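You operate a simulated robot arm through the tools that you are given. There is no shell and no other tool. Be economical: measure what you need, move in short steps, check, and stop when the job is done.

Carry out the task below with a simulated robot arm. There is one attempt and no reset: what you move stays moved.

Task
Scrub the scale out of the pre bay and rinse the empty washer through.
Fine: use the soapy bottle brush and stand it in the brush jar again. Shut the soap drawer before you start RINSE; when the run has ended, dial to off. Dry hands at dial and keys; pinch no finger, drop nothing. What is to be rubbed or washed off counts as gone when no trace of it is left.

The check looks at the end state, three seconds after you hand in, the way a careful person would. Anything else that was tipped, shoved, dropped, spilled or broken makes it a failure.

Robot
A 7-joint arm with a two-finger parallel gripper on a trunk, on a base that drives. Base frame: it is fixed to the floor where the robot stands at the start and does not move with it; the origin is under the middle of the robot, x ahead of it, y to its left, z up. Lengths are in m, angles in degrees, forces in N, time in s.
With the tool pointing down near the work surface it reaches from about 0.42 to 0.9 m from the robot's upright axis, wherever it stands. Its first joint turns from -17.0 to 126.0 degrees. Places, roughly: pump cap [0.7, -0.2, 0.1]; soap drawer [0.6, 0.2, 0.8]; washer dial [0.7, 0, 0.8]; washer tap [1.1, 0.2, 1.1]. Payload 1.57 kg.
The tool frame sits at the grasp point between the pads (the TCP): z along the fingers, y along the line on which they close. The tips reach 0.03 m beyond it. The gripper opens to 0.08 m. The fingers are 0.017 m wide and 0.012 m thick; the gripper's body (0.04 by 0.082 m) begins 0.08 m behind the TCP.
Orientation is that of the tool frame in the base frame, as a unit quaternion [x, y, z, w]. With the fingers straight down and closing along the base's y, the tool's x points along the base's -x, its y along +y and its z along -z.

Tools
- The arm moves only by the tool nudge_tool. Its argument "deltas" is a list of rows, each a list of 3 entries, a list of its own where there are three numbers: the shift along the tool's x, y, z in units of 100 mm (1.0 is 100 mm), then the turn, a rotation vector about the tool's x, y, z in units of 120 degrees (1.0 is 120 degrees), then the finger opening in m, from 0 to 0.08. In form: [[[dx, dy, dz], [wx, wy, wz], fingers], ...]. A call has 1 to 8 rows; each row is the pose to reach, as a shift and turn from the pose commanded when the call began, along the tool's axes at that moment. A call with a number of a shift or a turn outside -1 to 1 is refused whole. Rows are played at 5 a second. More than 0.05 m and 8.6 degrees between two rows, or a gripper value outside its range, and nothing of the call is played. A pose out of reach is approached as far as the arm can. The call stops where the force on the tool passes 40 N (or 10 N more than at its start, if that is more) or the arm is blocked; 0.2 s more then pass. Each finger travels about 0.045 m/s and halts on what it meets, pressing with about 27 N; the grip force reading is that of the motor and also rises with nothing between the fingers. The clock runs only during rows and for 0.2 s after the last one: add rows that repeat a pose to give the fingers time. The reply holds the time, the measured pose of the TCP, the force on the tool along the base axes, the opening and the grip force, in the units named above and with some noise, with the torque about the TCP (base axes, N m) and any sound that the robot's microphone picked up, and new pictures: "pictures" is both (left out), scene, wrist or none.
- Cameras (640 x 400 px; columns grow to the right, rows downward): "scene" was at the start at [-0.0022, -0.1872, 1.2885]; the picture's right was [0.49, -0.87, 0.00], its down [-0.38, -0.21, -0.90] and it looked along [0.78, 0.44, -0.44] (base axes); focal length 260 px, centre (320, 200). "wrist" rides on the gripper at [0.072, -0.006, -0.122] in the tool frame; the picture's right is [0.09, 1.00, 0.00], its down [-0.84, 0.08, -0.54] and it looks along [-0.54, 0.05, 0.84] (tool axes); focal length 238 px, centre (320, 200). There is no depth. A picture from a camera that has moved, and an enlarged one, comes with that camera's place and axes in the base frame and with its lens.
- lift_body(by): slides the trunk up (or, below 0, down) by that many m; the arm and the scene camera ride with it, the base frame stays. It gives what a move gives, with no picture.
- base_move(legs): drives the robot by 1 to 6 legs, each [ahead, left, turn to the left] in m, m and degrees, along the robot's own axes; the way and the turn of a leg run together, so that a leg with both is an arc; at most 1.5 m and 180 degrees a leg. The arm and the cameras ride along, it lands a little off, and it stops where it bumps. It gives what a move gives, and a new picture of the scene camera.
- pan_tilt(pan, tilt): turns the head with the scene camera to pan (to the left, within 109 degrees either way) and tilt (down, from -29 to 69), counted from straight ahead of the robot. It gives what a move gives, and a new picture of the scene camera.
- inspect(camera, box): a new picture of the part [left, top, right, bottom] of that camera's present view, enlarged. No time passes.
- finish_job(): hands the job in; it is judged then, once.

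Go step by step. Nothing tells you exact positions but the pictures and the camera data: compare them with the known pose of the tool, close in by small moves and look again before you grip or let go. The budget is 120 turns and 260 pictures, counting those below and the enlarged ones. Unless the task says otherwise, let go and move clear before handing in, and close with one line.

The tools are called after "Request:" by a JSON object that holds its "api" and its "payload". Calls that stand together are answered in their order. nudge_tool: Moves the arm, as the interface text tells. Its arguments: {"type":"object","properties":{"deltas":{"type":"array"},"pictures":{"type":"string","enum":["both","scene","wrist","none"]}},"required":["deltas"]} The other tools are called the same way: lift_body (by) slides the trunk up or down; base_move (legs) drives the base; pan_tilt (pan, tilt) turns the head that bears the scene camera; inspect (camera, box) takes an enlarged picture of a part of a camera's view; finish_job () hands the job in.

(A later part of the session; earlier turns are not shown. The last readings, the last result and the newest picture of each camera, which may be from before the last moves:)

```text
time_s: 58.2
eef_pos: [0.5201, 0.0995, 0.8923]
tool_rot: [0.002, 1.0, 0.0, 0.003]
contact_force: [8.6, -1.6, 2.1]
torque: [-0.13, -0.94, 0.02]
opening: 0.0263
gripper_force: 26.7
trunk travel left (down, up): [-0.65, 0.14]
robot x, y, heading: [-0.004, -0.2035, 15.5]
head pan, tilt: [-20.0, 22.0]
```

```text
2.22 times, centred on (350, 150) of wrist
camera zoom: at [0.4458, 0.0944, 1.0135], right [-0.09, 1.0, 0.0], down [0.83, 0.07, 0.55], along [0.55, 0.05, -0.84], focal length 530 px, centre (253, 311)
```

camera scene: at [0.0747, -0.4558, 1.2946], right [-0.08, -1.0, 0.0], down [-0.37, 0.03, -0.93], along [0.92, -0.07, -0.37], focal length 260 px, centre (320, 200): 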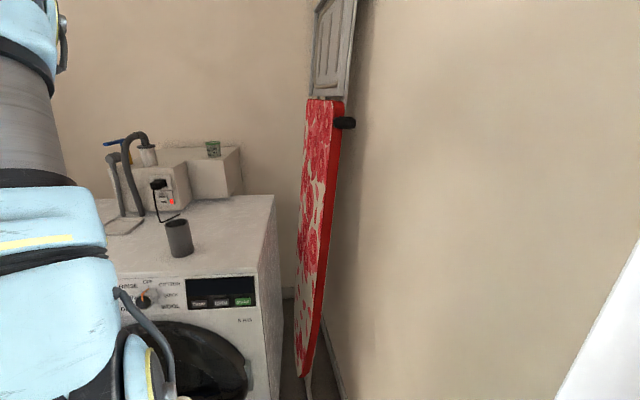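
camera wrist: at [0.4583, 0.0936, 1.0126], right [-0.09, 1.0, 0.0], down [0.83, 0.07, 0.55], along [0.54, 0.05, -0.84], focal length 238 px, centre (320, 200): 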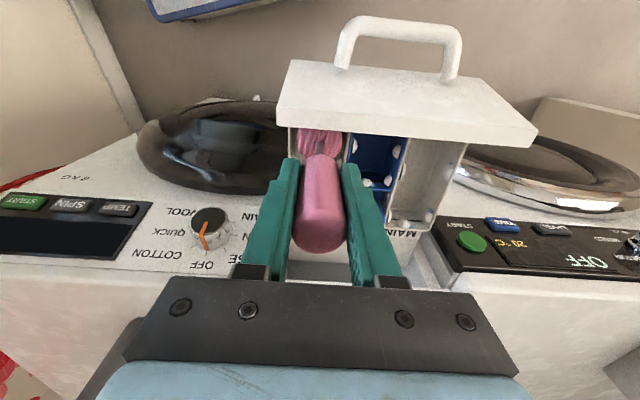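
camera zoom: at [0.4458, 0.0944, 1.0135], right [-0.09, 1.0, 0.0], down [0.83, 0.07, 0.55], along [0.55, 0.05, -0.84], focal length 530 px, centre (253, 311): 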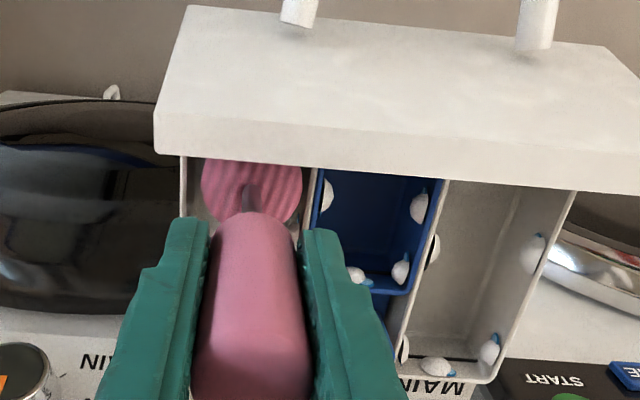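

The brush has tilted about 8° in the grip (head ~2 cm rearward of the grip axis), but the drawer is at its stop. Now strokes across the front wall, then outward strokes along both side walls.

Request:
{"api": "nudge_tool", "payload": {"deltas": [[[-0.04, 0, 0], [0, 0, 0], 0.0], [[-0.04, 0.06, 0], [0, 0, 0], 0.0], [[-0.04, 0.1, 0], [0, 0, 0], 0.0], [[-0.04, 0.0, 0], [0, 0, 0], 0.0], [[-0.04, -0.08, 0], [0, 0, 0], 0.0], [[-0.04, -0.11, 0], [0, 0, 0], 0.0], [[-0.04, 0.0, 0], [0, 0, 0], 0.0], [[-0.04, 0.1, 0], [0, 0, 0], 0.0]], "pictures": "none"}}

Request:
{"api": "nudge_tool", "payload": {"deltas": [[[-0.25, -0.08, 0], [0, 0, 0], 0.0], [[-0.5, -0.08, 0], [0, 0, 0], 0.0], [[-0.65, -0.08, 0], [0, 0, 0], 0.0], [[-0.65, 0.0, 0], [0, 0, 0], 0.0], [[-0.65, 0.035, 0], [0, 0, 0], 0.0], [[-0.4, 0.035, 0], [0, 0, 0], 0.0], [[-0.2, 0.035, 0], [0, 0, 0], 0.0], [[0.0, 0.035, 0], [0, 0, 0], 0.0]], "pictures": "wrist"}}

```text
time_s: 60.0
eef_pos: [0.521, 0.1095, 0.8899]
tool_rot: [0.003, 1.0, -0.001, 0.002]
contact_force: [-0.6, -5.2, -0.5]
torque: [-0.55, 0.01, -0.05]
opening: 0.0261
gripper_force: 26.7
trunk travel left (down, up): [-0.65, 0.14]
robot x, y, heading: [-0.0008, -0.2017, 15.3]
head pan, tilt: [-20.0, 22.0]
```

```text
time_s: 61.8
eef_pos: [0.522, 0.1118, 0.8907]
tool_rot: [0.003, 1.0, -0.002, 0.002]
contact_force: [2.3, -17.5, -0.8]
torque: [-1.89, -0.28, -0.11]
opening: 0.0275
gripper_force: 26.7
trunk travel left (down, up): [-0.65, 0.14]
robot x, y, heading: [0.0033, -0.202, 15.8]
head pan, tilt: [-20.0, 22.0]
camera wrist: at [0.4487, 0.1066, 1.0122], right [-0.09, 1.0, 0.0], down [0.83, 0.07, 0.55], along [0.54, 0.04, -0.84], focal length 238 px, centre (320, 200)
```

wrist: 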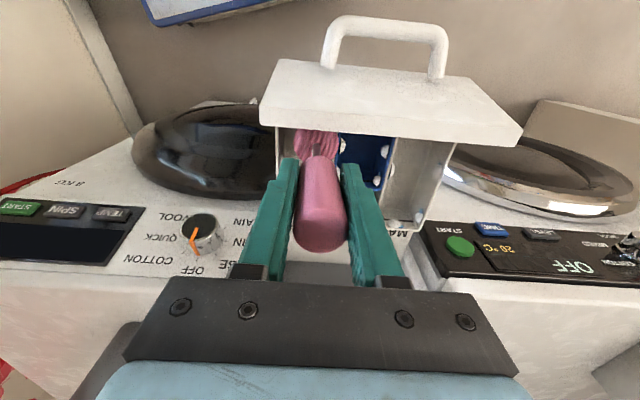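

Next: -y (right) wall outward strokes starting from the rear, and another one on the left wall.

Request:
{"api": "nudge_tool", "payload": {"deltas": [[[-0.1, -0.12, 0], [0, 0, 0], 0.0], [[-0.45, -0.12, 0], [0, 0, 0], 0.0], [[-0.76, -0.12, 0], [0, 0, 0], 0.0], [[-0.76, -0.26, 0], [0, 0, 0], 0.0], [[-0.76, -0.275, 0], [0, 0, 0], 0.0], [[-0.5, -0.275, 0], [0, 0, 0], 0.0], [[-0.25, -0.275, 0], [0, 0, 0], 0.0], [[0.0, -0.275, 0], [0, 0, 0], 0.0]], "pictures": "wrist"}}

Request:
{"api": "nudge_tool", "payload": {"deltas": [[[-0.1, 0.14, 0], [0, 0, 0], 0.0], [[-0.45, 0.14, 0], [0, 0, 0], 0.0], [[-0.76, 0.14, 0], [0, 0, 0], 0.0], [[-0.76, 0.26, 0], [0, 0, 0], 0.0], [[-0.76, 0.275, 0], [0, 0, 0], 0.0], [[-0.5, 0.275, 0], [0, 0, 0], 0.0], [[-0.25, 0.275, 0], [0, 0, 0], 0.0], [[0.0, 0.275, 0], [0, 0, 0], 0.0]], "pictures": "none"}}

```text
time_s: 63.6
eef_pos: [0.5192, 0.0856, 0.8933]
tool_rot: [0.002, 1.0, 0.0, 0.004]
contact_force: [3.1, 15.1, 1.2]
torque: [1.67, -0.41, 0.18]
opening: 0.0268
gripper_force: 27.1
trunk travel left (down, up): [-0.65, 0.14]
robot x, y, heading: [0.001, -0.2028, 15.6]
head pan, tilt: [-20.0, 22.0]
camera wrist: at [0.4468, 0.08, 1.0146], right [-0.09, 1.0, 0.0], down [0.83, 0.07, 0.55], along [0.55, 0.05, -0.84], focal length 238 px, centre (320, 200)
```

wrist: 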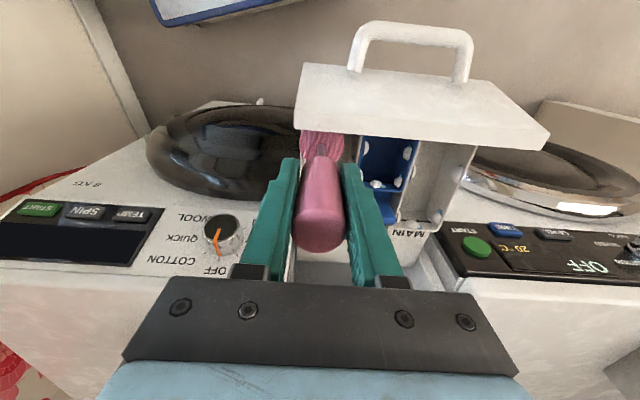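

```text
time_s: 65.4
eef_pos: [0.519, 0.1103, 0.8908]
tool_rot: [0.002, 1.0, -0.002, 0.002]
contact_force: [3.1, -16.0, 1.0]
torque: [-1.79, -0.31, -0.16]
opening: 0.0268
gripper_force: 26.8
trunk travel left (down, up): [-0.65, 0.14]
robot x, y, heading: [-0.0026, -0.2026, 15.6]
head pan, tilt: [-20.0, 22.0]
```

Both sides stroked at ~15 N. Now cross strokes at the rear wall, then lift out for a look.

Request:
{"api": "nudge_tool", "payload": {"deltas": [[[-0.3, -0.12, 0], [0, 0, 0], 0.0], [[-0.7, -0.12, 0], [0, 0, 0], 0.0], [[-0.9, -0.12, 0], [0, 0, 0], 0.0], [[-0.92, -0.22, 0], [0, 0, 0], 0.0], [[-0.92, -0.12, 0], [0, 0, 0], 0.0], [[-0.92, -0.03, 0], [0, 0, 0], 0.0], [[-0.93, -0.12, 0], [0, 0, 0], 0.0], [[-0.93, -0.22, 0], [0, 0, 0], 0.0]], "pictures": "none"}}

Request:
{"api": "nudge_tool", "payload": {"deltas": [[[0.1, 0.1, 0], [0, 0, 0], 0.0], [[0.2, 0.1, -0.3], [0, 0, 0], 0.0], [[0.2, 0.1, -0.7], [0, 0, 0], 0.0], [[0.2, 0.1, -1.0], [0, 0, 0], 0.0]], "pictures": "none"}}

Request:
{"api": "nudge_tool", "payload": {"deltas": [[[0, -0.1, -0.3], [0, 0, 0], 0.0], [[0, -0.3, -0.6], [0, 0, 0], 0.0], [[0, -0.6, -0.9], [0, 0, 0], 0.0], [[0, -0.8, -1.0], [0, 0, 0], 0.0], [[0, -0.8, -1.0], [0, 0, 0], 0.0]], "pictures": "wrist"}}

Request:
{"api": "inspect", "payload": {"camera": "wrist", "box": [335, 20, 425, 130]}}

```text
time_s: 67.2
eef_pos: [0.6143, 0.0899, 0.8898]
tool_rot: [0.001, 1.0, -0.001, 0.002]
contact_force: [-1.2, 1.4, -0.3]
torque: [0.05, 0.28, 0.05]
opening: 0.0265
gripper_force: 26.9
trunk travel left (down, up): [-0.65, 0.14]
robot x, y, heading: [-0.0025, -0.1982, 15.9]
head pan, tilt: [-20.0, 22.0]
```

```text
time_s: 68.2
eef_pos: [0.593, 0.1007, 0.993]
tool_rot: [0.002, 1.0, 0.0, 0.002]
contact_force: [-0.1, 0.2, -0.5]
torque: [0.0, 0.08, -0.01]
opening: 0.0263
gripper_force: 27.2
trunk travel left (down, up): [-0.65, 0.14]
robot x, y, heading: [-0.0017, -0.2053, 15.8]
head pan, tilt: [-20.0, 22.0]
```

```text
time_s: 69.4
eef_pos: [0.5943, 0.0203, 1.092]
tool_rot: [0.002, 1.0, 0.0, 0.002]
contact_force: [-0.1, -0.1, -0.5]
torque: [-0.02, -0.01, 0.04]
opening: 0.0264
gripper_force: 27.5
trunk travel left (down, up): [-0.65, 0.14]
robot x, y, heading: [0.0, -0.204, 15.5]
head pan, tilt: [-20.0, 22.0]
camera wrist: at [0.5208, 0.0159, 1.2139], right [-0.09, 1.0, 0.0], down [0.83, 0.08, 0.55], along [0.54, 0.05, -0.84], focal length 238 px, centre (320, 200)
```

wrist: 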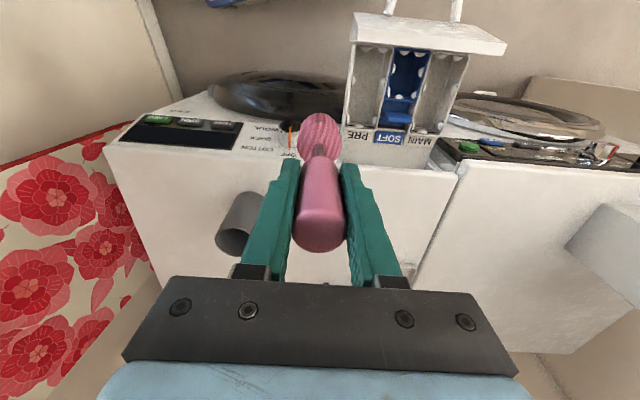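

```text
3.64 times, centred on (380, 75) of wrist
camera zoom: at [0.5208, 0.0159, 1.2139], right [-0.09, 1.0, 0.0], down [0.83, 0.08, 0.55], along [0.54, 0.05, -0.84], focal length 867 px, centre (102, 654)
```

zoom: 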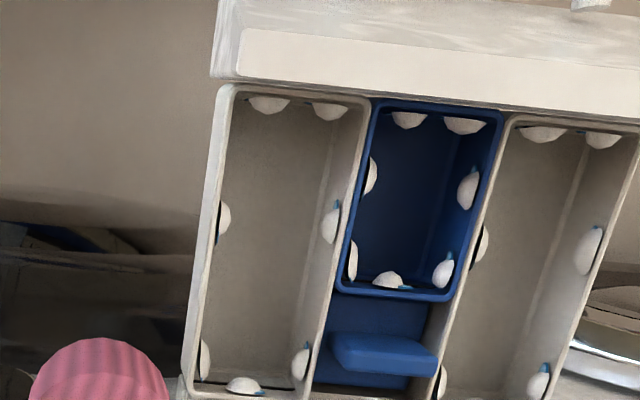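

The lather sits at different spots than the pale scale patches seen before, and those patches are no longer on the left wall. I'll verify the right wall from the other side as before.

Request:
{"api": "nudge_tool", "payload": {"deltas": [[[0, 0.4, -0.1], [0, 0, 0], 0.0], [[0, 0.8, -0.1], [0, 0, 0], 0.0], [[0, 1.0, -0.1], [0, 0, 0], 0.0]], "pictures": "none"}}

Request:
{"api": "nudge_tool", "payload": {"deltas": [[[0, 0.4, 0.1], [0, 0, 0], 0.0], [[0, 0.82, 0.3], [0, 0, 0], 0.0], [[0, 0.82, 0.4], [0, 0, 0], 0.0]], "pictures": "wrist"}}

Request:
{"api": "inspect", "payload": {"camera": "wrist", "box": [210, 10, 310, 160]}}

Request:
{"api": "inspect", "payload": {"camera": "wrist", "box": [230, 20, 290, 130]}}

```text
time_s: 70.2
eef_pos: [0.5933, 0.1198, 1.1015]
tool_rot: [0.002, 1.0, 0.0, 0.003]
contact_force: [1.0, -0.4, 0.3]
torque: [0.02, -0.06, 0.04]
opening: 0.0265
gripper_force: 26.7
trunk travel left (down, up): [-0.65, 0.14]
robot x, y, heading: [-0.0009, -0.2035, 15.4]
head pan, tilt: [-20.0, 22.0]
```

```text
time_s: 71.0
eef_pos: [0.5937, 0.2022, 1.061]
tool_rot: [0.003, 1.0, -0.001, 0.002]
contact_force: [-1.0, -0.1, -0.6]
torque: [0.03, 0.0, -0.03]
opening: 0.0262
gripper_force: 26.9
trunk travel left (down, up): [-0.65, 0.14]
robot x, y, heading: [-0.0005, -0.2047, 15.7]
head pan, tilt: [-20.0, 22.0]
camera wrist: at [0.5212, 0.1975, 1.1823], right [-0.09, 1.0, 0.0], down [0.83, 0.07, 0.55], along [0.54, 0.05, -0.84], focal length 238 px, centre (320, 200)
```

wrist: 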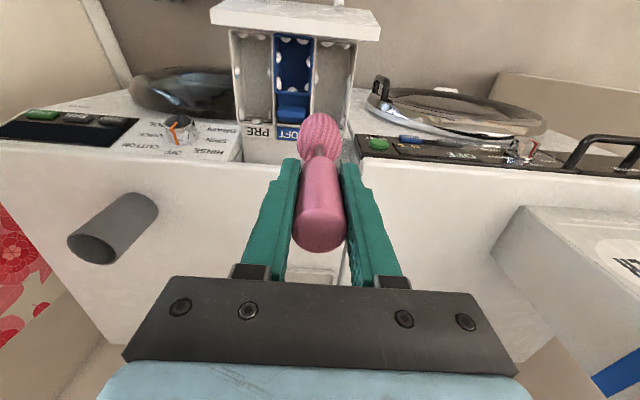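

```text
2.67 times, centred on (260, 85) of wrist
camera zoom: at [0.5212, 0.1975, 1.1823], right [-0.09, 1.0, 0.0], down [0.83, 0.07, 0.55], along [0.54, 0.05, -0.84], focal length 636 px, centre (480, 507)
```

zoom: 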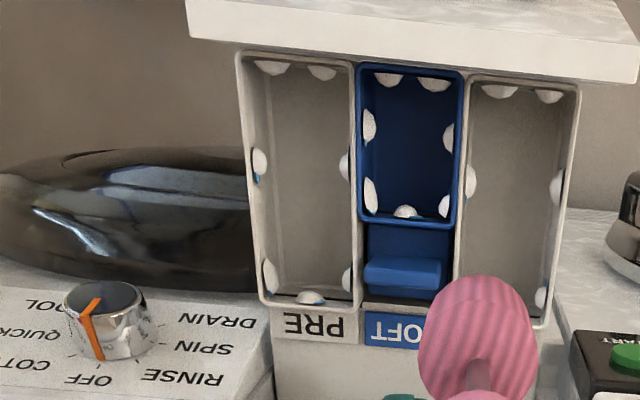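

```text
3.64 times, centred on (260, 75) of wrist
camera zoom: at [0.5212, 0.1975, 1.1823], right [-0.09, 1.0, 0.0], down [0.83, 0.07, 0.55], along [0.54, 0.05, -0.84], focal length 867 px, centre (538, 654)
```

zoom: 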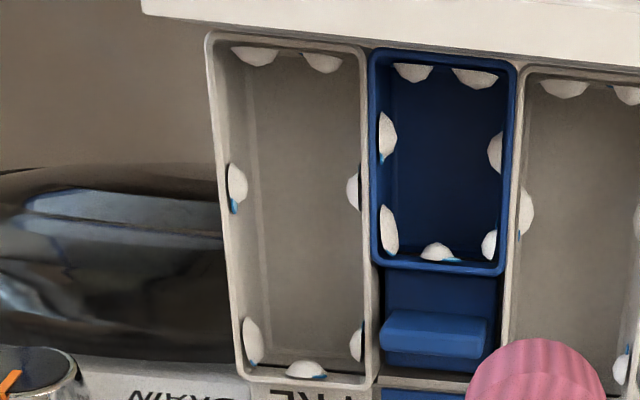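

Right-wall patches are gone too. I'll zoom on the rear wall, where a lather blob overlaps the former patch.

Request:
{"api": "inspect", "payload": {"camera": "wrist", "box": [240, 105, 276, 133]}}

Request:
{"api": "inspect", "payload": {"camera": "wrist", "box": [232, 22, 276, 50]}}

```text
14.29 times, centred on (258, 119) of wrist
camera zoom: at [0.5212, 0.1975, 1.1823], right [-0.09, 1.0, 0.0], down [0.83, 0.07, 0.55], along [0.54, 0.05, -0.84], focal length 3405 px, centre (1206, 1357)
```

zoom: 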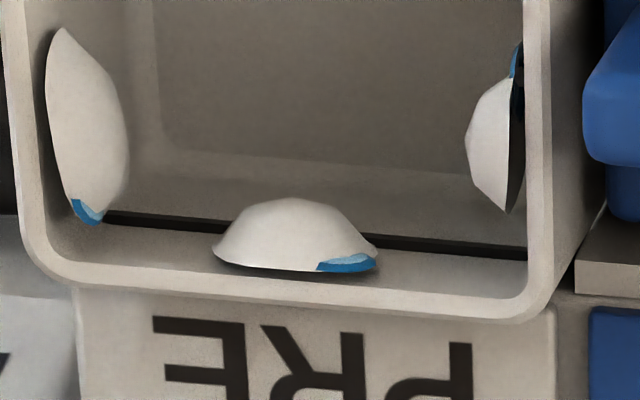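

```text
14.29 times, centred on (254, 36) of wrist
camera zoom: at [0.5212, 0.1975, 1.1823], right [-0.09, 1.0, 0.0], down [0.83, 0.07, 0.55], along [0.54, 0.05, -0.84], focal length 3405 px, centre (1263, 2543)
```

zoom: 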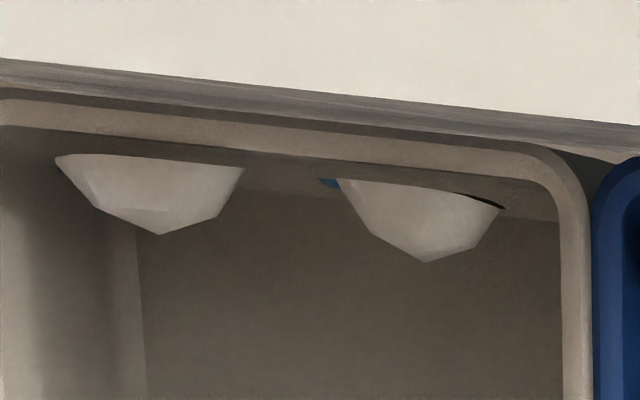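

No scale is visible any more, just lather. Now back to the jar: raise, straighten the brush by ~4.7°, and travel to (0.769, -0.092).

Request:
{"api": "nudge_tool", "payload": {"deltas": [[[0, 0, -0.45], [0, 0.02, 0], 0.0], [[0, 0, -0.9], [0, 0.039, 0], 0.0], [[0, 0, -1.0], [0, 0.039, 0], 0.0]], "pictures": "none"}}

Request:
{"api": "nudge_tool", "payload": {"deltas": [[[-0.2, -0.4, -0.15], [0, 0, 0], 0.0], [[-0.4, -0.8, -0.3], [0, 0, 0], 0.0], [[-0.5, -1.0, -0.45], [0, 0, 0], 0.0]], "pictures": "none"}}

Request:
{"api": "nudge_tool", "payload": {"deltas": [[[-0.2, -0.4, 0], [0, 0, 0], 0.0], [[-0.4, -0.8, 0], [0, 0, 0], 0.0], [[-0.5, -1.0, 0], [0, 0, 0], 0.0]], "pictures": "none"}}

Request:
{"api": "nudge_tool", "payload": {"deltas": [[[-0.2, -0.4, 0], [0, 0, 0], 0.0], [[-0.4, -0.8, 0], [0, 0, 0], 0.0], [[-0.55, -0.93, 0], [0, 0, 0], 0.0], [[-0.55, -0.93, 0], [0, 0, 0], 0.0]], "pictures": "both"}}

```text
time_s: 71.8
eef_pos: [0.5931, 0.2032, 1.1622]
tool_rot: [0.001, 0.999, -0.001, -0.039]
contact_force: [0.1, 0.4, -1.5]
torque: [0.03, -0.01, 0.0]
opening: 0.026
gripper_force: 26.9
trunk travel left (down, up): [-0.65, 0.14]
robot x, y, heading: [-0.0012, -0.2066, 15.8]
head pan, tilt: [-20.0, 22.0]
```

```text
time_s: 72.6
eef_pos: [0.6468, 0.1068, 1.2046]
tool_rot: [0.002, 0.999, -0.001, -0.038]
contact_force: [0.9, 0.2, -0.7]
torque: [0.01, 0.01, -0.04]
opening: 0.0264
gripper_force: 27.0
trunk travel left (down, up): [-0.65, 0.14]
robot x, y, heading: [0.0011, -0.202, 15.6]
head pan, tilt: [-20.0, 22.0]
```

```text
time_s: 73.4
eef_pos: [0.6965, 0.0034, 1.2011]
tool_rot: [0.002, 0.999, -0.001, -0.039]
contact_force: [-0.5, 0.7, 0.0]
torque: [-0.04, -0.01, 0.01]
opening: 0.0264
gripper_force: 27.0
trunk travel left (down, up): [-0.65, 0.14]
robot x, y, heading: [-0.0011, -0.2008, 15.7]
head pan, tilt: [-20.0, 22.0]
```

```text
time_s: 74.4
eef_pos: [0.7483, -0.0895, 1.1953]
tool_rot: [0.002, 0.999, -0.001, -0.039]
contact_force: [0.3, 0.3, -0.7]
torque: [0.0, 0.02, -0.04]
opening: 0.0261
gripper_force: 26.9
trunk travel left (down, up): [-0.65, 0.14]
robot x, y, heading: [-0.0008, -0.2062, 15.3]
head pan, tilt: [-20.0, 22.0]
camera scene: at [0.0747, -0.4558, 1.2946], right [-0.08, -1.0, 0.0], down [-0.37, 0.03, -0.93], along [0.92, -0.07, -0.37], focal length 260 px, centre (320, 200)
camera wrist: at [0.6863, -0.0962, 1.3227], right [-0.09, 1.0, 0.01], down [0.88, 0.07, 0.48], along [0.47, 0.05, -0.88], focal length 238 px, centre (320, 200)
```

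scene: 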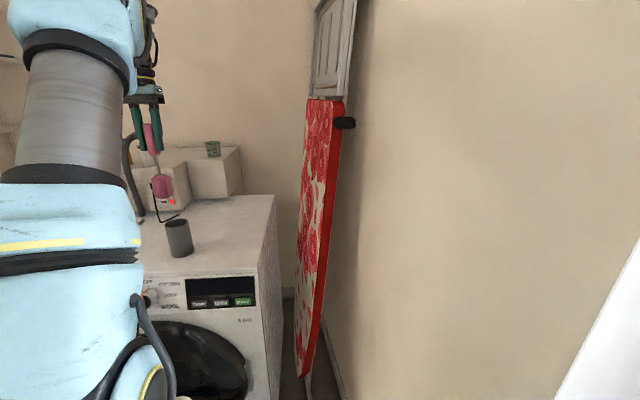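
wrist: 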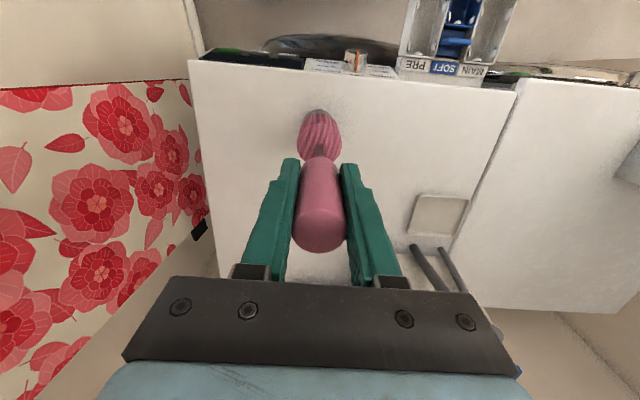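

The head is now straight under the grip. I'll zoom to see the jar mouth relative to the head.

Request:
{"api": "inspect", "payload": {"camera": "wrist", "box": [280, 90, 360, 170]}}

Request:
{"api": "inspect", "payload": {"camera": "scene", "box": [110, 110, 230, 270]}}

```text
5.00 times, centred on (320, 130) of wrist
camera zoom: at [0.6863, -0.0962, 1.3227], right [-0.09, 1.0, 0.01], down [0.88, 0.07, 0.48], along [0.47, 0.05, -0.88], focal length 1192 px, centre (320, 550)
```

zoom: 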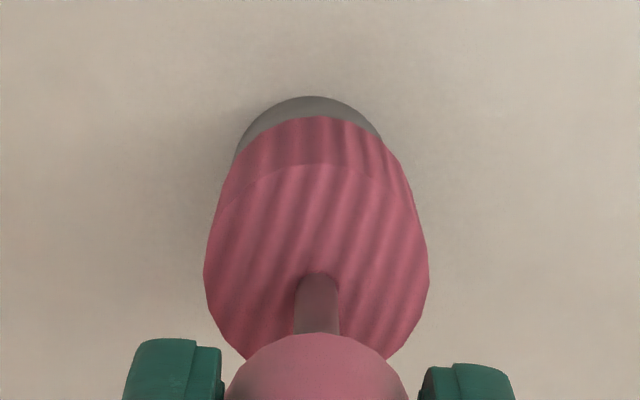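

```text
2.50 times, centred on (170, 190) of scene
camera zoom: at [0.0747, -0.4558, 1.2946], right [-0.08, -1.0, 0.0], down [-0.37, 0.03, -0.93], along [0.92, -0.07, -0.37], focal length 649 px, centre (695, 225)
```

zoom: 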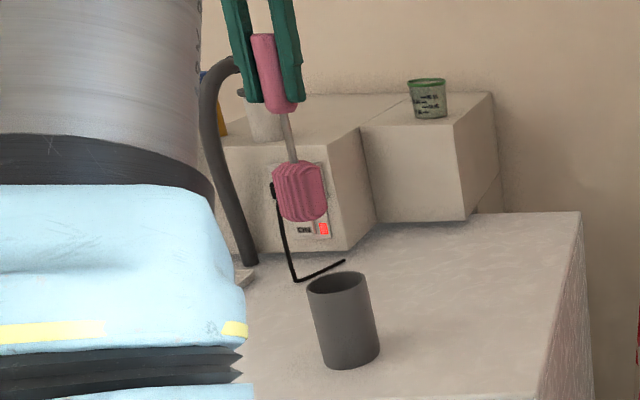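

Jar centre is about (0.772, -0.091), mouth z ≈ 0.96. I'll align over it and lower until the head bottom is just above the mouth.

Request:
{"api": "nudge_tool", "payload": {"deltas": [[[-0.24, -0.015, -0.02], [0, 0, 0], 0.0], [[-0.27, -0.015, 0.3], [0, 0, 0], 0.0], [[-0.29, -0.015, 0.6], [0, 0, 0], 0.0], [[-0.29, -0.015, 0.6], [0, 0, 0], 0.0]], "pictures": "both"}}

Request:
{"api": "inspect", "payload": {"camera": "wrist", "box": [280, 80, 360, 170]}}

Request:
{"api": "inspect", "payload": {"camera": "scene", "box": [110, 110, 230, 270]}}

```text
time_s: 75.4
eef_pos: [0.7735, -0.0919, 1.1307]
tool_rot: [0.001, 0.999, -0.002, -0.039]
contact_force: [0.6, -0.7, 0.2]
torque: [-0.02, 0.0, 0.01]
opening: 0.0262
gripper_force: 26.6
trunk travel left (down, up): [-0.65, 0.14]
robot x, y, heading: [0.0015, -0.2052, 15.7]
head pan, tilt: [-20.0, 22.0]
camera scene: at [0.0747, -0.4558, 1.2946], right [-0.08, -1.0, 0.0], down [-0.37, 0.03, -0.93], along [0.92, -0.07, -0.37], focal length 260 px, centre (320, 200)
camera wrist: at [0.7111, -0.0977, 1.2585], right [-0.09, 1.0, 0.01], down [0.88, 0.07, 0.48], along [0.47, 0.05, -0.88], focal length 238 px, centre (320, 200)
```

scene: 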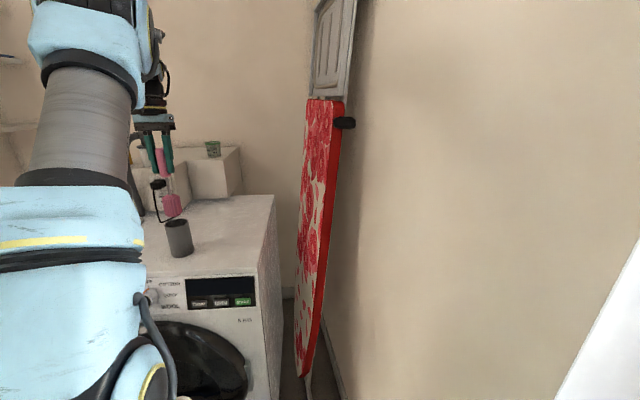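
wrist: 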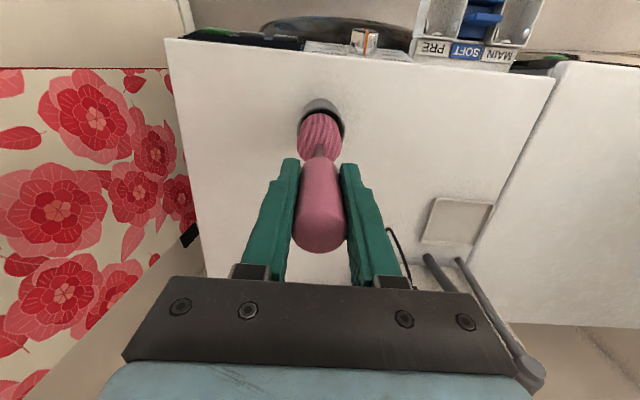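

```text
4.44 times, centred on (320, 125) of wrist
camera zoom: at [0.7111, -0.0977, 1.2585], right [-0.09, 1.0, 0.01], down [0.88, 0.07, 0.48], along [0.47, 0.05, -0.88], focal length 1059 px, centre (320, 533)
```

zoom: 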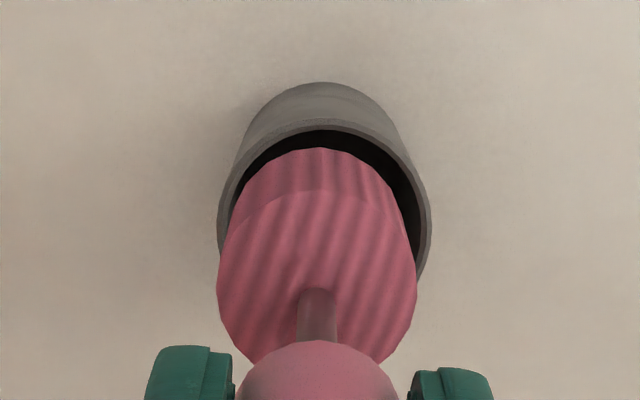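

```text
2.50 times, centred on (170, 190) of scene
camera zoom: at [0.0747, -0.4558, 1.2946], right [-0.08, -1.0, 0.0], down [-0.37, 0.03, -0.93], along [0.92, -0.07, -0.37], focal length 649 px, centre (695, 225)
```

zoom: 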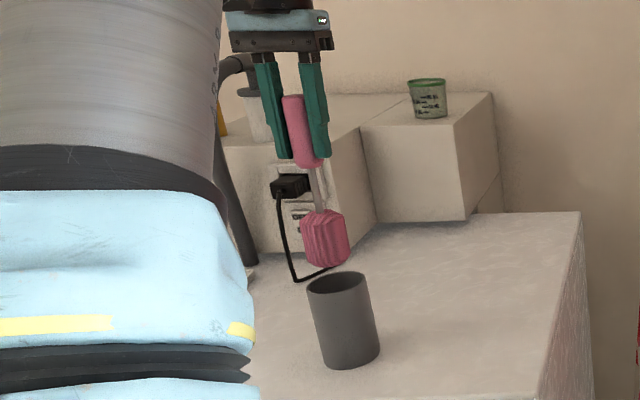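

Head is centred in x; the jar centre is ~3 mm toward +y. Shifting that and lowering into the jar.

Request:
{"api": "nudge_tool", "payload": {"deltas": [[[0, 0.03, 0], [0, 0, 0], 0.0], [[-0.016, 0.03, 0.2], [0, 0, 0], 0.0], [[-0.031, 0.03, 0.4], [0, 0, 0], 0.0], [[-0.047, 0.03, 0.6], [0, 0, 0], 0.0]], "pictures": "both"}}

Request:
{"api": "inspect", "payload": {"camera": "wrist", "box": [280, 80, 360, 170]}}

Request:
{"api": "inspect", "payload": {"camera": "scene", "box": [110, 110, 230, 270]}}

```text
time_s: 76.4
eef_pos: [0.772, -0.0899, 1.0713]
tool_rot: [0.002, 0.999, 0.0, -0.037]
contact_force: [-0.2, 0.5, -0.1]
torque: [-0.02, -0.05, 0.01]
opening: 0.0265
gripper_force: 26.4
trunk travel left (down, up): [-0.65, 0.14]
robot x, y, heading: [-0.0016, -0.1976, 15.3]
head pan, tilt: [-20.0, 22.0]
camera scene: at [0.0747, -0.4558, 1.2946], right [-0.08, -1.0, 0.0], down [-0.37, 0.03, -0.93], along [0.92, -0.07, -0.37], focal length 260 px, centre (320, 200)
camera wrist: at [0.7099, -0.0962, 1.1985], right [-0.09, 1.0, 0.01], down [0.88, 0.07, 0.48], along [0.47, 0.05, -0.88], focal length 238 px, centre (320, 200)
```

scene: 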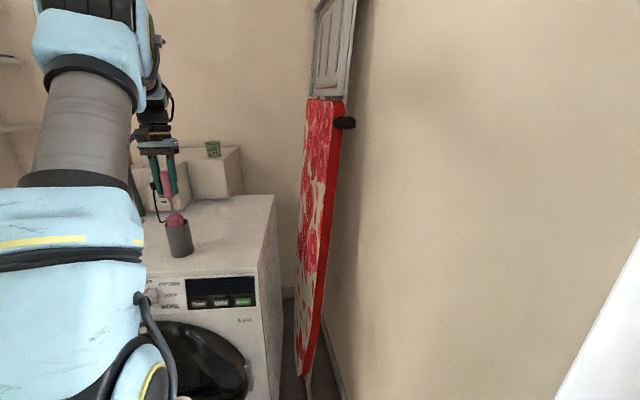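
wrist: 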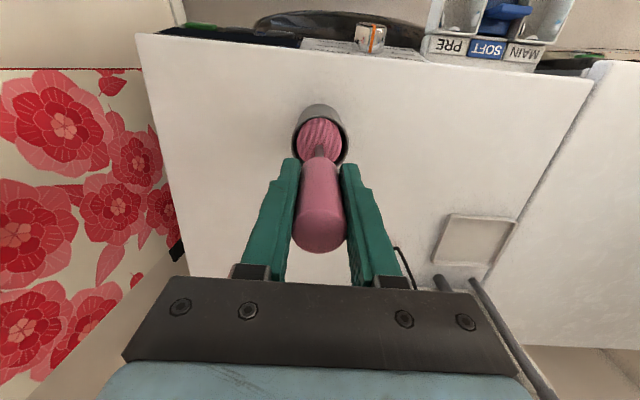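

```text
4.44 times, centred on (320, 125) of wrist
camera zoom: at [0.7099, -0.0962, 1.1985], right [-0.09, 1.0, 0.01], down [0.88, 0.07, 0.48], along [0.47, 0.05, -0.88], focal length 1059 px, centre (320, 533)
```

zoom: 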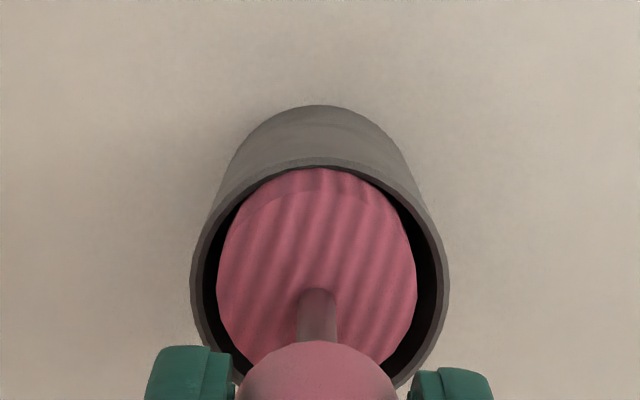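

```text
2.50 times, centred on (170, 190) of scene
camera zoom: at [0.0747, -0.4558, 1.2946], right [-0.08, -1.0, 0.0], down [-0.37, 0.03, -0.93], along [0.92, -0.07, -0.37], focal length 649 px, centre (695, 225)
```

zoom: 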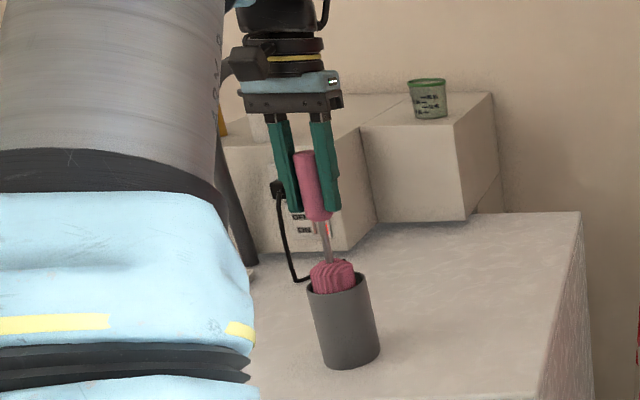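

The head is in the jar mouth; nudging 3 mm away from its near edge and lowering to seat.

Request:
{"api": "nudge_tool", "payload": {"deltas": [[[-0.03, 0, 0], [0, 0, 0], 0.0], [[-0.045, 0, 0.2], [0, 0, 0], 0.0], [[-0.06, 0, 0.4], [0, 0, 0], 0.0], [[-0.065, 0, 0.47], [0, 0, 0], 0.0], [[-0.065, 0, 0.47], [0, 0, 0], 0.0]], "pictures": "both"}}

Request:
{"api": "inspect", "payload": {"camera": "scene", "box": [110, 110, 230, 270]}}

```text
time_s: 77.6
eef_pos: [0.7769, -0.0892, 1.025]
tool_rot: [0.001, 0.999, -0.001, -0.038]
contact_force: [0.1, 0.4, -0.8]
torque: [0.0, 0.02, 0.01]
opening: 0.0261
gripper_force: 26.7
trunk travel left (down, up): [-0.65, 0.14]
robot x, y, heading: [-0.0036, -0.2003, 15.5]
head pan, tilt: [-20.0, 22.0]
camera scene: at [0.0747, -0.4558, 1.2946], right [-0.08, -1.0, 0.0], down [-0.37, 0.03, -0.93], along [0.92, -0.07, -0.37], focal length 260 px, centre (320, 200)
camera wrist: at [0.7144, -0.0957, 1.1518], right [-0.09, 1.0, 0.01], down [0.88, 0.07, 0.48], along [0.47, 0.05, -0.88], focal length 238 px, centre (320, 200)
```

scene: 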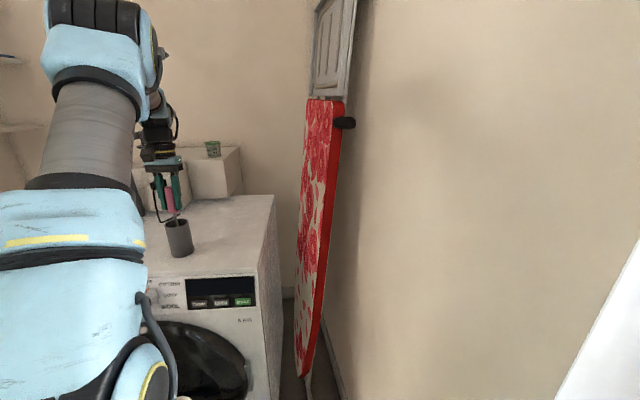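
wrist: 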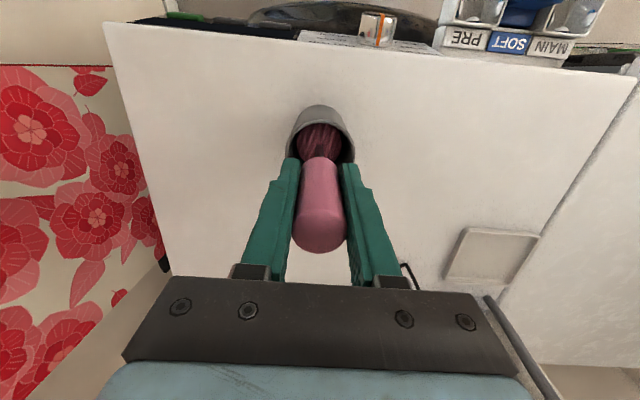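

```text
2.50 times, centred on (170, 190) of scene
camera zoom: at [0.0747, -0.4558, 1.2946], right [-0.08, -1.0, 0.0], down [-0.37, 0.03, -0.93], along [0.92, -0.07, -0.37], focal length 649 px, centre (695, 225)
```

zoom: 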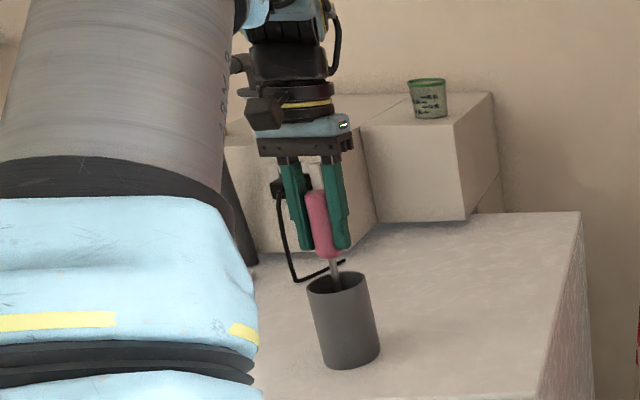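

Almost seated; lowering until there's a slight contact force.

Request:
{"api": "nudge_tool", "payload": {"deltas": [[[-0.002, 0, 0.03], [0, 0, 0], 0.0], [[-0.004, 0, 0.05], [0, 0, 0], 0.0], [[-0.004, 0, 0.05], [0, 0, 0], 0.0]], "pictures": "none"}}

```text
time_s: 78.4
eef_pos: [0.7771, -0.0888, 1.021]
tool_rot: [0.001, 0.999, -0.002, -0.038]
contact_force: [0.3, 0.3, -0.8]
torque: [-0.04, 0.0, 0.0]
opening: 0.0263
gripper_force: 26.9
trunk travel left (down, up): [-0.65, 0.14]
robot x, y, heading: [0.0007, -0.2061, 15.7]
head pan, tilt: [-20.0, 22.0]
```

Request:
{"api": "nudge_tool", "payload": {"deltas": [[[-0.002, 0, 0.02], [0, 0, 0], 0.0], [[-0.003, 0, 0.04], [0, 0, 0], 0.0], [[-0.003, 0, 0.04], [0, 0, 0], 0.0]], "pictures": "none"}}

Request:
{"api": "nudge_tool", "payload": {"deltas": [[[-0.002, 0, 0.02], [0, 0, 0], 0.0], [[-0.003, 0, 0.03], [0, 0, 0], 0.0], [[-0.003, 0, 0.03], [0, 0, 0], 0.0]], "pictures": "none"}}

```text
time_s: 79.2
eef_pos: [0.7772, -0.0888, 1.0162]
tool_rot: [0.002, 0.999, -0.001, -0.038]
contact_force: [0.1, -0.8, -0.1]
torque: [-0.01, 0.0, 0.02]
opening: 0.0262
gripper_force: 27.2
trunk travel left (down, up): [-0.65, 0.14]
robot x, y, heading: [0.0031, -0.1997, 15.9]
head pan, tilt: [-20.0, 22.0]
```

```text
time_s: 80.0
eef_pos: [0.778, -0.0882, 1.0154]
tool_rot: [0.001, 0.999, 0.0, -0.036]
contact_force: [-3.3, -1.6, 12.0]
torque: [-0.24, 0.17, -0.04]
opening: 0.0261
gripper_force: 27.5
trunk travel left (down, up): [-0.65, 0.14]
robot x, y, heading: [-0.0001, -0.2016, 15.7]
head pan, tilt: [-20.0, 22.0]
```

Seated (12 N). I back off 2 mm and open the fingers slowly.

Request:
{"api": "nudge_tool", "payload": {"deltas": [[[0, 0, -0.025], [0, 0, 0], 0.0], [[0, 0, -0.025], [0, 0, 0], 0.03], [[0, 0, -0.025], [0, 0, 0], 0.04], [[0, 0, -0.025], [0, 0, 0], 0.06], [[0, 0, -0.025], [0, 0, 0], 0.08], [[0, 0, -0.025], [0, 0, 0], 0.08], [[0, 0, -0.025], [0, 0, 0], 0.08]], "pictures": "both"}}

```text
time_s: 81.6
eef_pos: [0.7791, -0.0886, 1.015]
tool_rot: [0.001, 0.999, 0.0, -0.039]
contact_force: [0.6, 0.0, 0.2]
torque: [0.06, 0.0, -0.01]
opening: 0.08
gripper_force: 0.1
trunk travel left (down, up): [-0.65, 0.14]
robot x, y, heading: [-0.0007, -0.2053, 15.6]
head pan, tilt: [-20.0, 22.0]
camera scene: at [0.0747, -0.4558, 1.2946], right [-0.08, -1.0, 0.0], down [-0.37, 0.03, -0.93], along [0.92, -0.07, -0.37], focal length 260 px, centre (320, 200)
camera wrist: at [0.7155, -0.0938, 1.1433], right [-0.09, 1.0, 0.01], down [0.88, 0.07, 0.48], along [0.47, 0.05, -0.88], focal length 238 px, centre (320, 200)
```

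scene: 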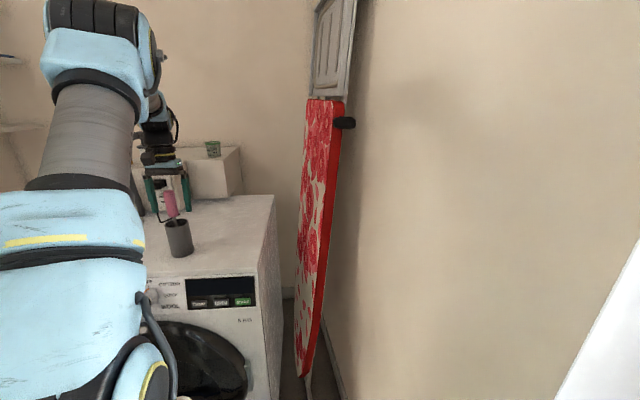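
wrist: 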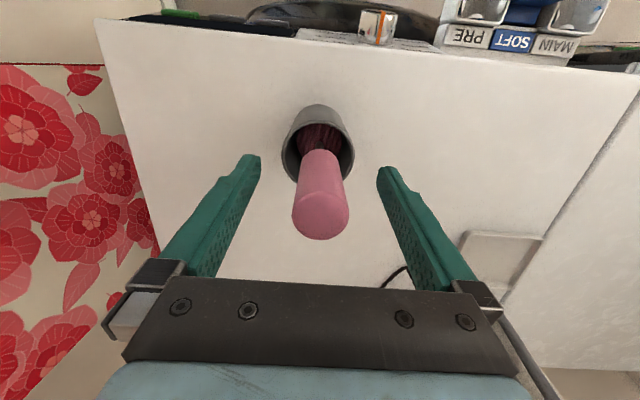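

The brush stands in its jar again. I'll rise, level the tool, and head to a spot in front of the drawer to measure its front plate.

Request:
{"api": "nudge_tool", "payload": {"deltas": [[[0, 0, -0.45], [0, 0, 0], 0.08], [[0, 0, -0.9], [0, 0, 0], 0.08], [[0, 0, -1.0], [0, 0, 0], 0.08]], "pictures": "none"}}

Request:
{"api": "nudge_tool", "payload": {"deltas": [[[0.1, 0.2, -0.4], [0, -0.02, 0], 0.08], [[0.3, 0.5, -0.7], [0, -0.039, 0], 0.08], [[0.6, 0.8, -0.8], [0, -0.039, 0], 0.04], [[0.9, 1.0, -0.8], [0, -0.039, 0], 0.0]], "pictures": "scene"}}

Request:
{"api": "nudge_tool", "payload": {"deltas": [[[0.3, 0.35, 0], [0, 0, 0], 0.0], [[0.6, 0.7, 0], [0, 0, 0], 0.0], [[1.0, 0.9, 0], [0, 0, 0], 0.0]], "pictures": "none"}}

Request:
{"api": "nudge_tool", "payload": {"deltas": [[[0.35, 0.2, 0.1], [0, 0, 0], 0.0], [[0.7, 0.4, 0.3], [0, 0, 0], 0.0], [[1.0, 0.6, 0.5], [0, 0, 0], 0.0]], "pictures": "wrist"}}

```text
time_s: 82.4
eef_pos: [0.7828, -0.0878, 1.1177]
tool_rot: [0.002, 0.999, -0.001, -0.037]
contact_force: [0.1, 0.7, 0.6]
torque: [0.0, 0.03, -0.01]
opening: 0.0799
gripper_force: 0.0
trunk travel left (down, up): [-0.65, 0.14]
robot x, y, heading: [0.0, -0.2052, 15.3]
head pan, tilt: [-20.0, 22.0]
```

```text
time_s: 83.4
eef_pos: [0.6988, 0.0108, 1.203]
tool_rot: [0.002, 1.0, 0.0, 0.003]
contact_force: [-0.2, -1.2, -0.6]
torque: [0.0, 0.06, 0.01]
opening: 0.03
gripper_force: 0.3
trunk travel left (down, up): [-0.65, 0.14]
robot x, y, heading: [0.0015, -0.204, 15.5]
head pan, tilt: [-20.0, 22.0]
camera scene: at [0.075, -0.4561, 1.2945], right [-0.08, -1.0, 0.0], down [-0.37, 0.03, -0.93], along [0.92, -0.07, -0.37], focal length 260 px, centre (320, 200)
```

scene: 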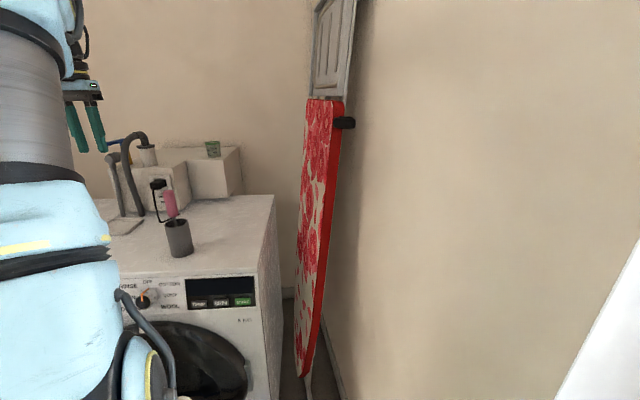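

```text
time_s: 84.2
eef_pos: [0.6008, 0.1032, 1.2028]
tool_rot: [0.003, 1.0, 0.0, 0.004]
contact_force: [0.7, -0.2, 0.3]
torque: [0.05, 0.02, 0.04]
opening: 0.0002
gripper_force: 21.0
trunk travel left (down, up): [-0.65, 0.14]
robot x, y, heading: [0.0003, -0.2015, 15.4]
head pan, tilt: [-20.0, 22.0]
```

```text
time_s: 85.0
eef_pos: [0.5019, 0.1622, 1.1506]
tool_rot: [0.004, 1.0, -0.002, 0.003]
contact_force: [0.2, -0.3, -0.1]
torque: [-0.02, -0.01, -0.01]
opening: 0.0
gripper_force: 21.3
trunk travel left (down, up): [-0.65, 0.14]
robot x, y, heading: [-0.0014, -0.2032, 15.7]
head pan, tilt: [-20.0, 22.0]
camera wrist: at [0.4305, 0.1572, 1.2726], right [-0.09, 1.0, 0.0], down [0.83, 0.07, 0.55], along [0.54, 0.05, -0.84], focal length 238 px, centre (320, 200)
```

wrist: 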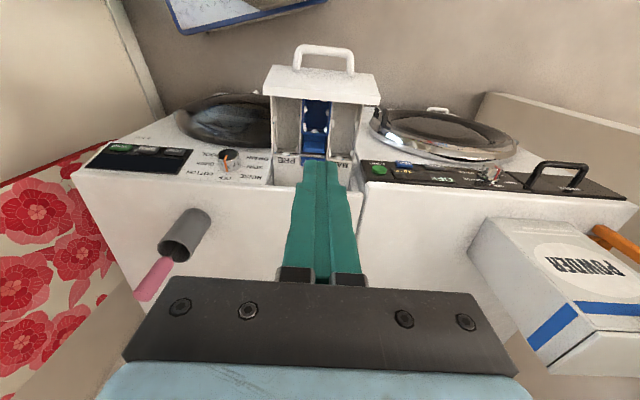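

The drawer's front plate is at about x 0.49, y 0.06–0.25, top z 0.82, with the handle low on it. I'll come down in front of it with closed fingers tilted forward 35°.

Request:
{"api": "nudge_tool", "payload": {"deltas": [[[0.15, 0, 0.2], [0, -0.06, 0], 0.0], [[0.3, 0, 0.4], [0, -0.12, 0], 0.0], [[0.45, 0, 0.6], [0, -0.18, 0], 0.0], [[0.6, 0, 0.8], [0, -0.24, 0], 0.0], [[0.7, 0, 1.0], [0, -0.292, 0], 0.0]], "pictures": "wrist"}}

```text
time_s: 86.4
eef_pos: [0.494, 0.1361, 1.0413]
tool_rot: [0.057, 0.954, -0.015, 0.295]
contact_force: [0.0, 0.3, 0.5]
torque: [-0.03, 0.0, 0.05]
opening: 0.0
gripper_force: 21.5
trunk travel left (down, up): [-0.65, 0.14]
robot x, y, heading: [-0.0009, -0.2073, 15.7]
head pan, tilt: [-20.0, 22.0]
stopped in row 5: the arm was blocked; the commanded pose is now the measured one
camera wrist: at [0.3645, 0.1446, 1.1007], right [0.04, 1.0, -0.05], down [0.39, 0.03, 0.92], along [0.92, -0.06, -0.39], focal length 238 px, centre (320, 200)
```

wrist: 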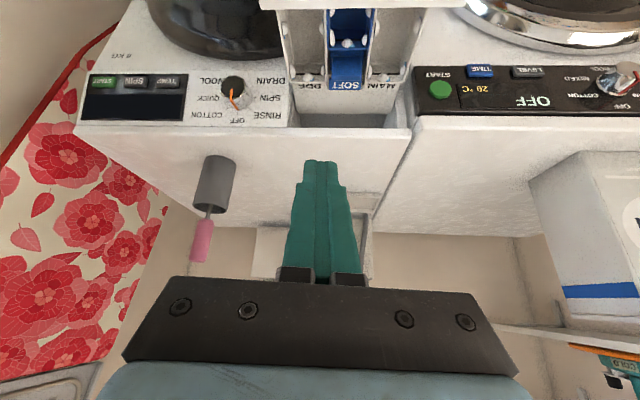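

The arm is cramped this close; I'll back the base 15 cm and check the pose.

Request:
{"api": "base_move", "payload": {"legs": [[-0.15, 0, 0]]}}

Request:
{"api": "nudge_tool", "payload": {"deltas": [[[0, 0, 0], [0, -0.05, 0], 0.0]], "pictures": "wrist"}}

```text
time_s: 87.8
eef_pos: [0.3423, 0.0949, 1.0403]
tool_rot: [0.052, 0.954, -0.017, 0.295]
contact_force: [-0.2, -0.1, 0.3]
torque: [0.0, 0.02, 0.01]
opening: 0.0
gripper_force: 21.2
trunk travel left (down, up): [-0.65, 0.14]
robot x, y, heading: [-0.1485, -0.245, 15.8]
head pan, tilt: [-20.0, 22.0]
camera scene: at [-0.0573, -0.502, 1.292], right [-0.07, -1.0, 0.0], down [-0.38, 0.03, -0.92], along [0.92, -0.07, -0.39], focal length 260 px, centre (320, 200)
```

scene: 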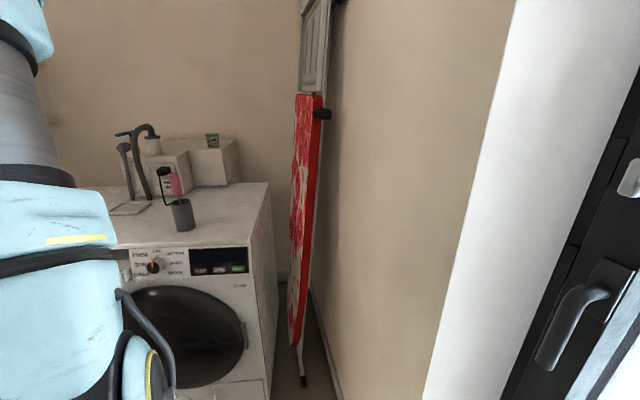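

```text
time_s: 88.4
eef_pos: [0.3731, 0.0775, 1.0364]
tool_rot: [0.084, 0.935, -0.033, 0.344]
contact_force: [-0.3, -0.9, -0.3]
torque: [-0.01, -0.04, 0.02]
opening: 0.0
gripper_force: 21.5
trunk travel left (down, up): [-0.65, 0.14]
robot x, y, heading: [-0.147, -0.2466, 15.8]
head pan, tilt: [-20.0, 22.0]
stopped in row 1: the arm was blocked; the commanded pose is now the measured one
camera wrist: at [0.2394, 0.0952, 1.0833], right [0.11, 0.99, -0.06], down [0.3, 0.03, 0.95], along [0.95, -0.12, -0.29], focal length 238 px, centre (320, 200)
```

wrist: 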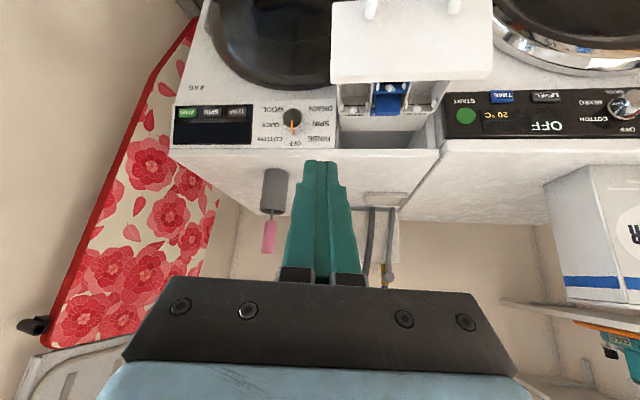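

Tool is tilted about 40° in front of the drawer. I'll lower the trunk so that the fingertips come level with the upper part of the drawer front.

Request:
{"api": "lift_body", "payload": {"by": -0.21}}

Request:
{"api": "nudge_tool", "payload": {"deltas": [[[0, 0, 0], [0, 0, 0], 0.0]], "pictures": "both"}}

```text
time_s: 90.7
eef_pos: [0.3742, 0.0795, 0.8269]
tool_rot: [0.088, 0.935, -0.036, 0.342]
contact_force: [0.7, -1.0, 0.5]
torque: [0.01, 0.01, 0.01]
opening: 0.0
gripper_force: 21.2
trunk travel left (down, up): [-0.44, 0.35]
robot x, y, heading: [-0.1497, -0.2473, 15.9]
head pan, tilt: [-20.0, 22.0]
```

```text
time_s: 91.3
eef_pos: [0.3775, 0.076, 0.8238]
tool_rot: [0.097, 0.933, -0.039, 0.344]
contact_force: [0.7, -0.2, 0.3]
torque: [0.0, -0.02, -0.02]
opening: 0.0
gripper_force: 21.1
trunk travel left (down, up): [-0.44, 0.35]
robot x, y, heading: [-0.1486, -0.2445, 15.6]
head pan, tilt: [-20.0, 22.0]
stopped in row 1: the arm was blocked; the commanded pose is now the measured one
camera scene: at [-0.0646, -0.4985, 1.0821], right [-0.07, -1.0, 0.0], down [-0.38, 0.03, -0.92], along [0.92, -0.07, -0.38], focal length 260 px, centre (320, 200)
camera wrist: at [0.2451, 0.0973, 0.8701], right [0.14, 0.99, -0.07], down [0.3, 0.02, 0.95], along [0.95, -0.15, -0.29], focal length 238 px, centre (320, 200)
```

scene: 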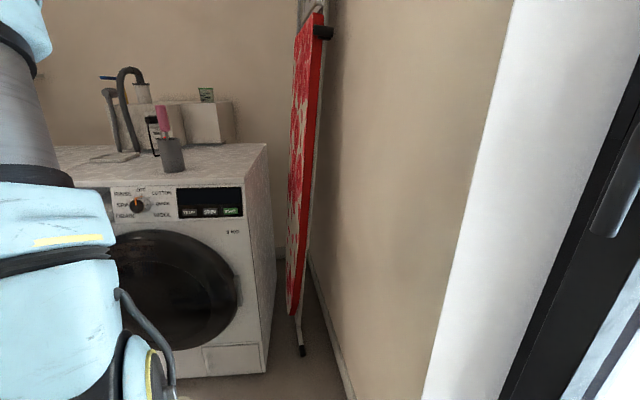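
wrist: 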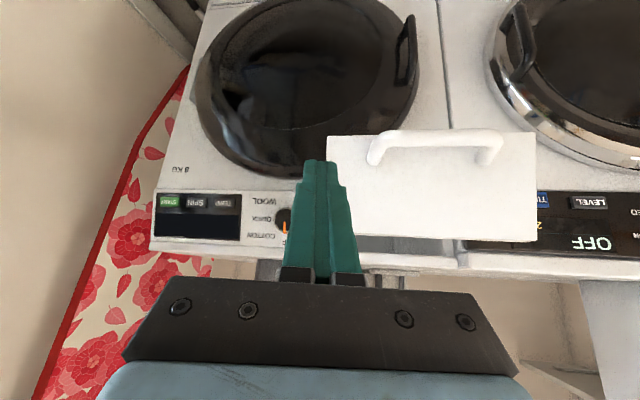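

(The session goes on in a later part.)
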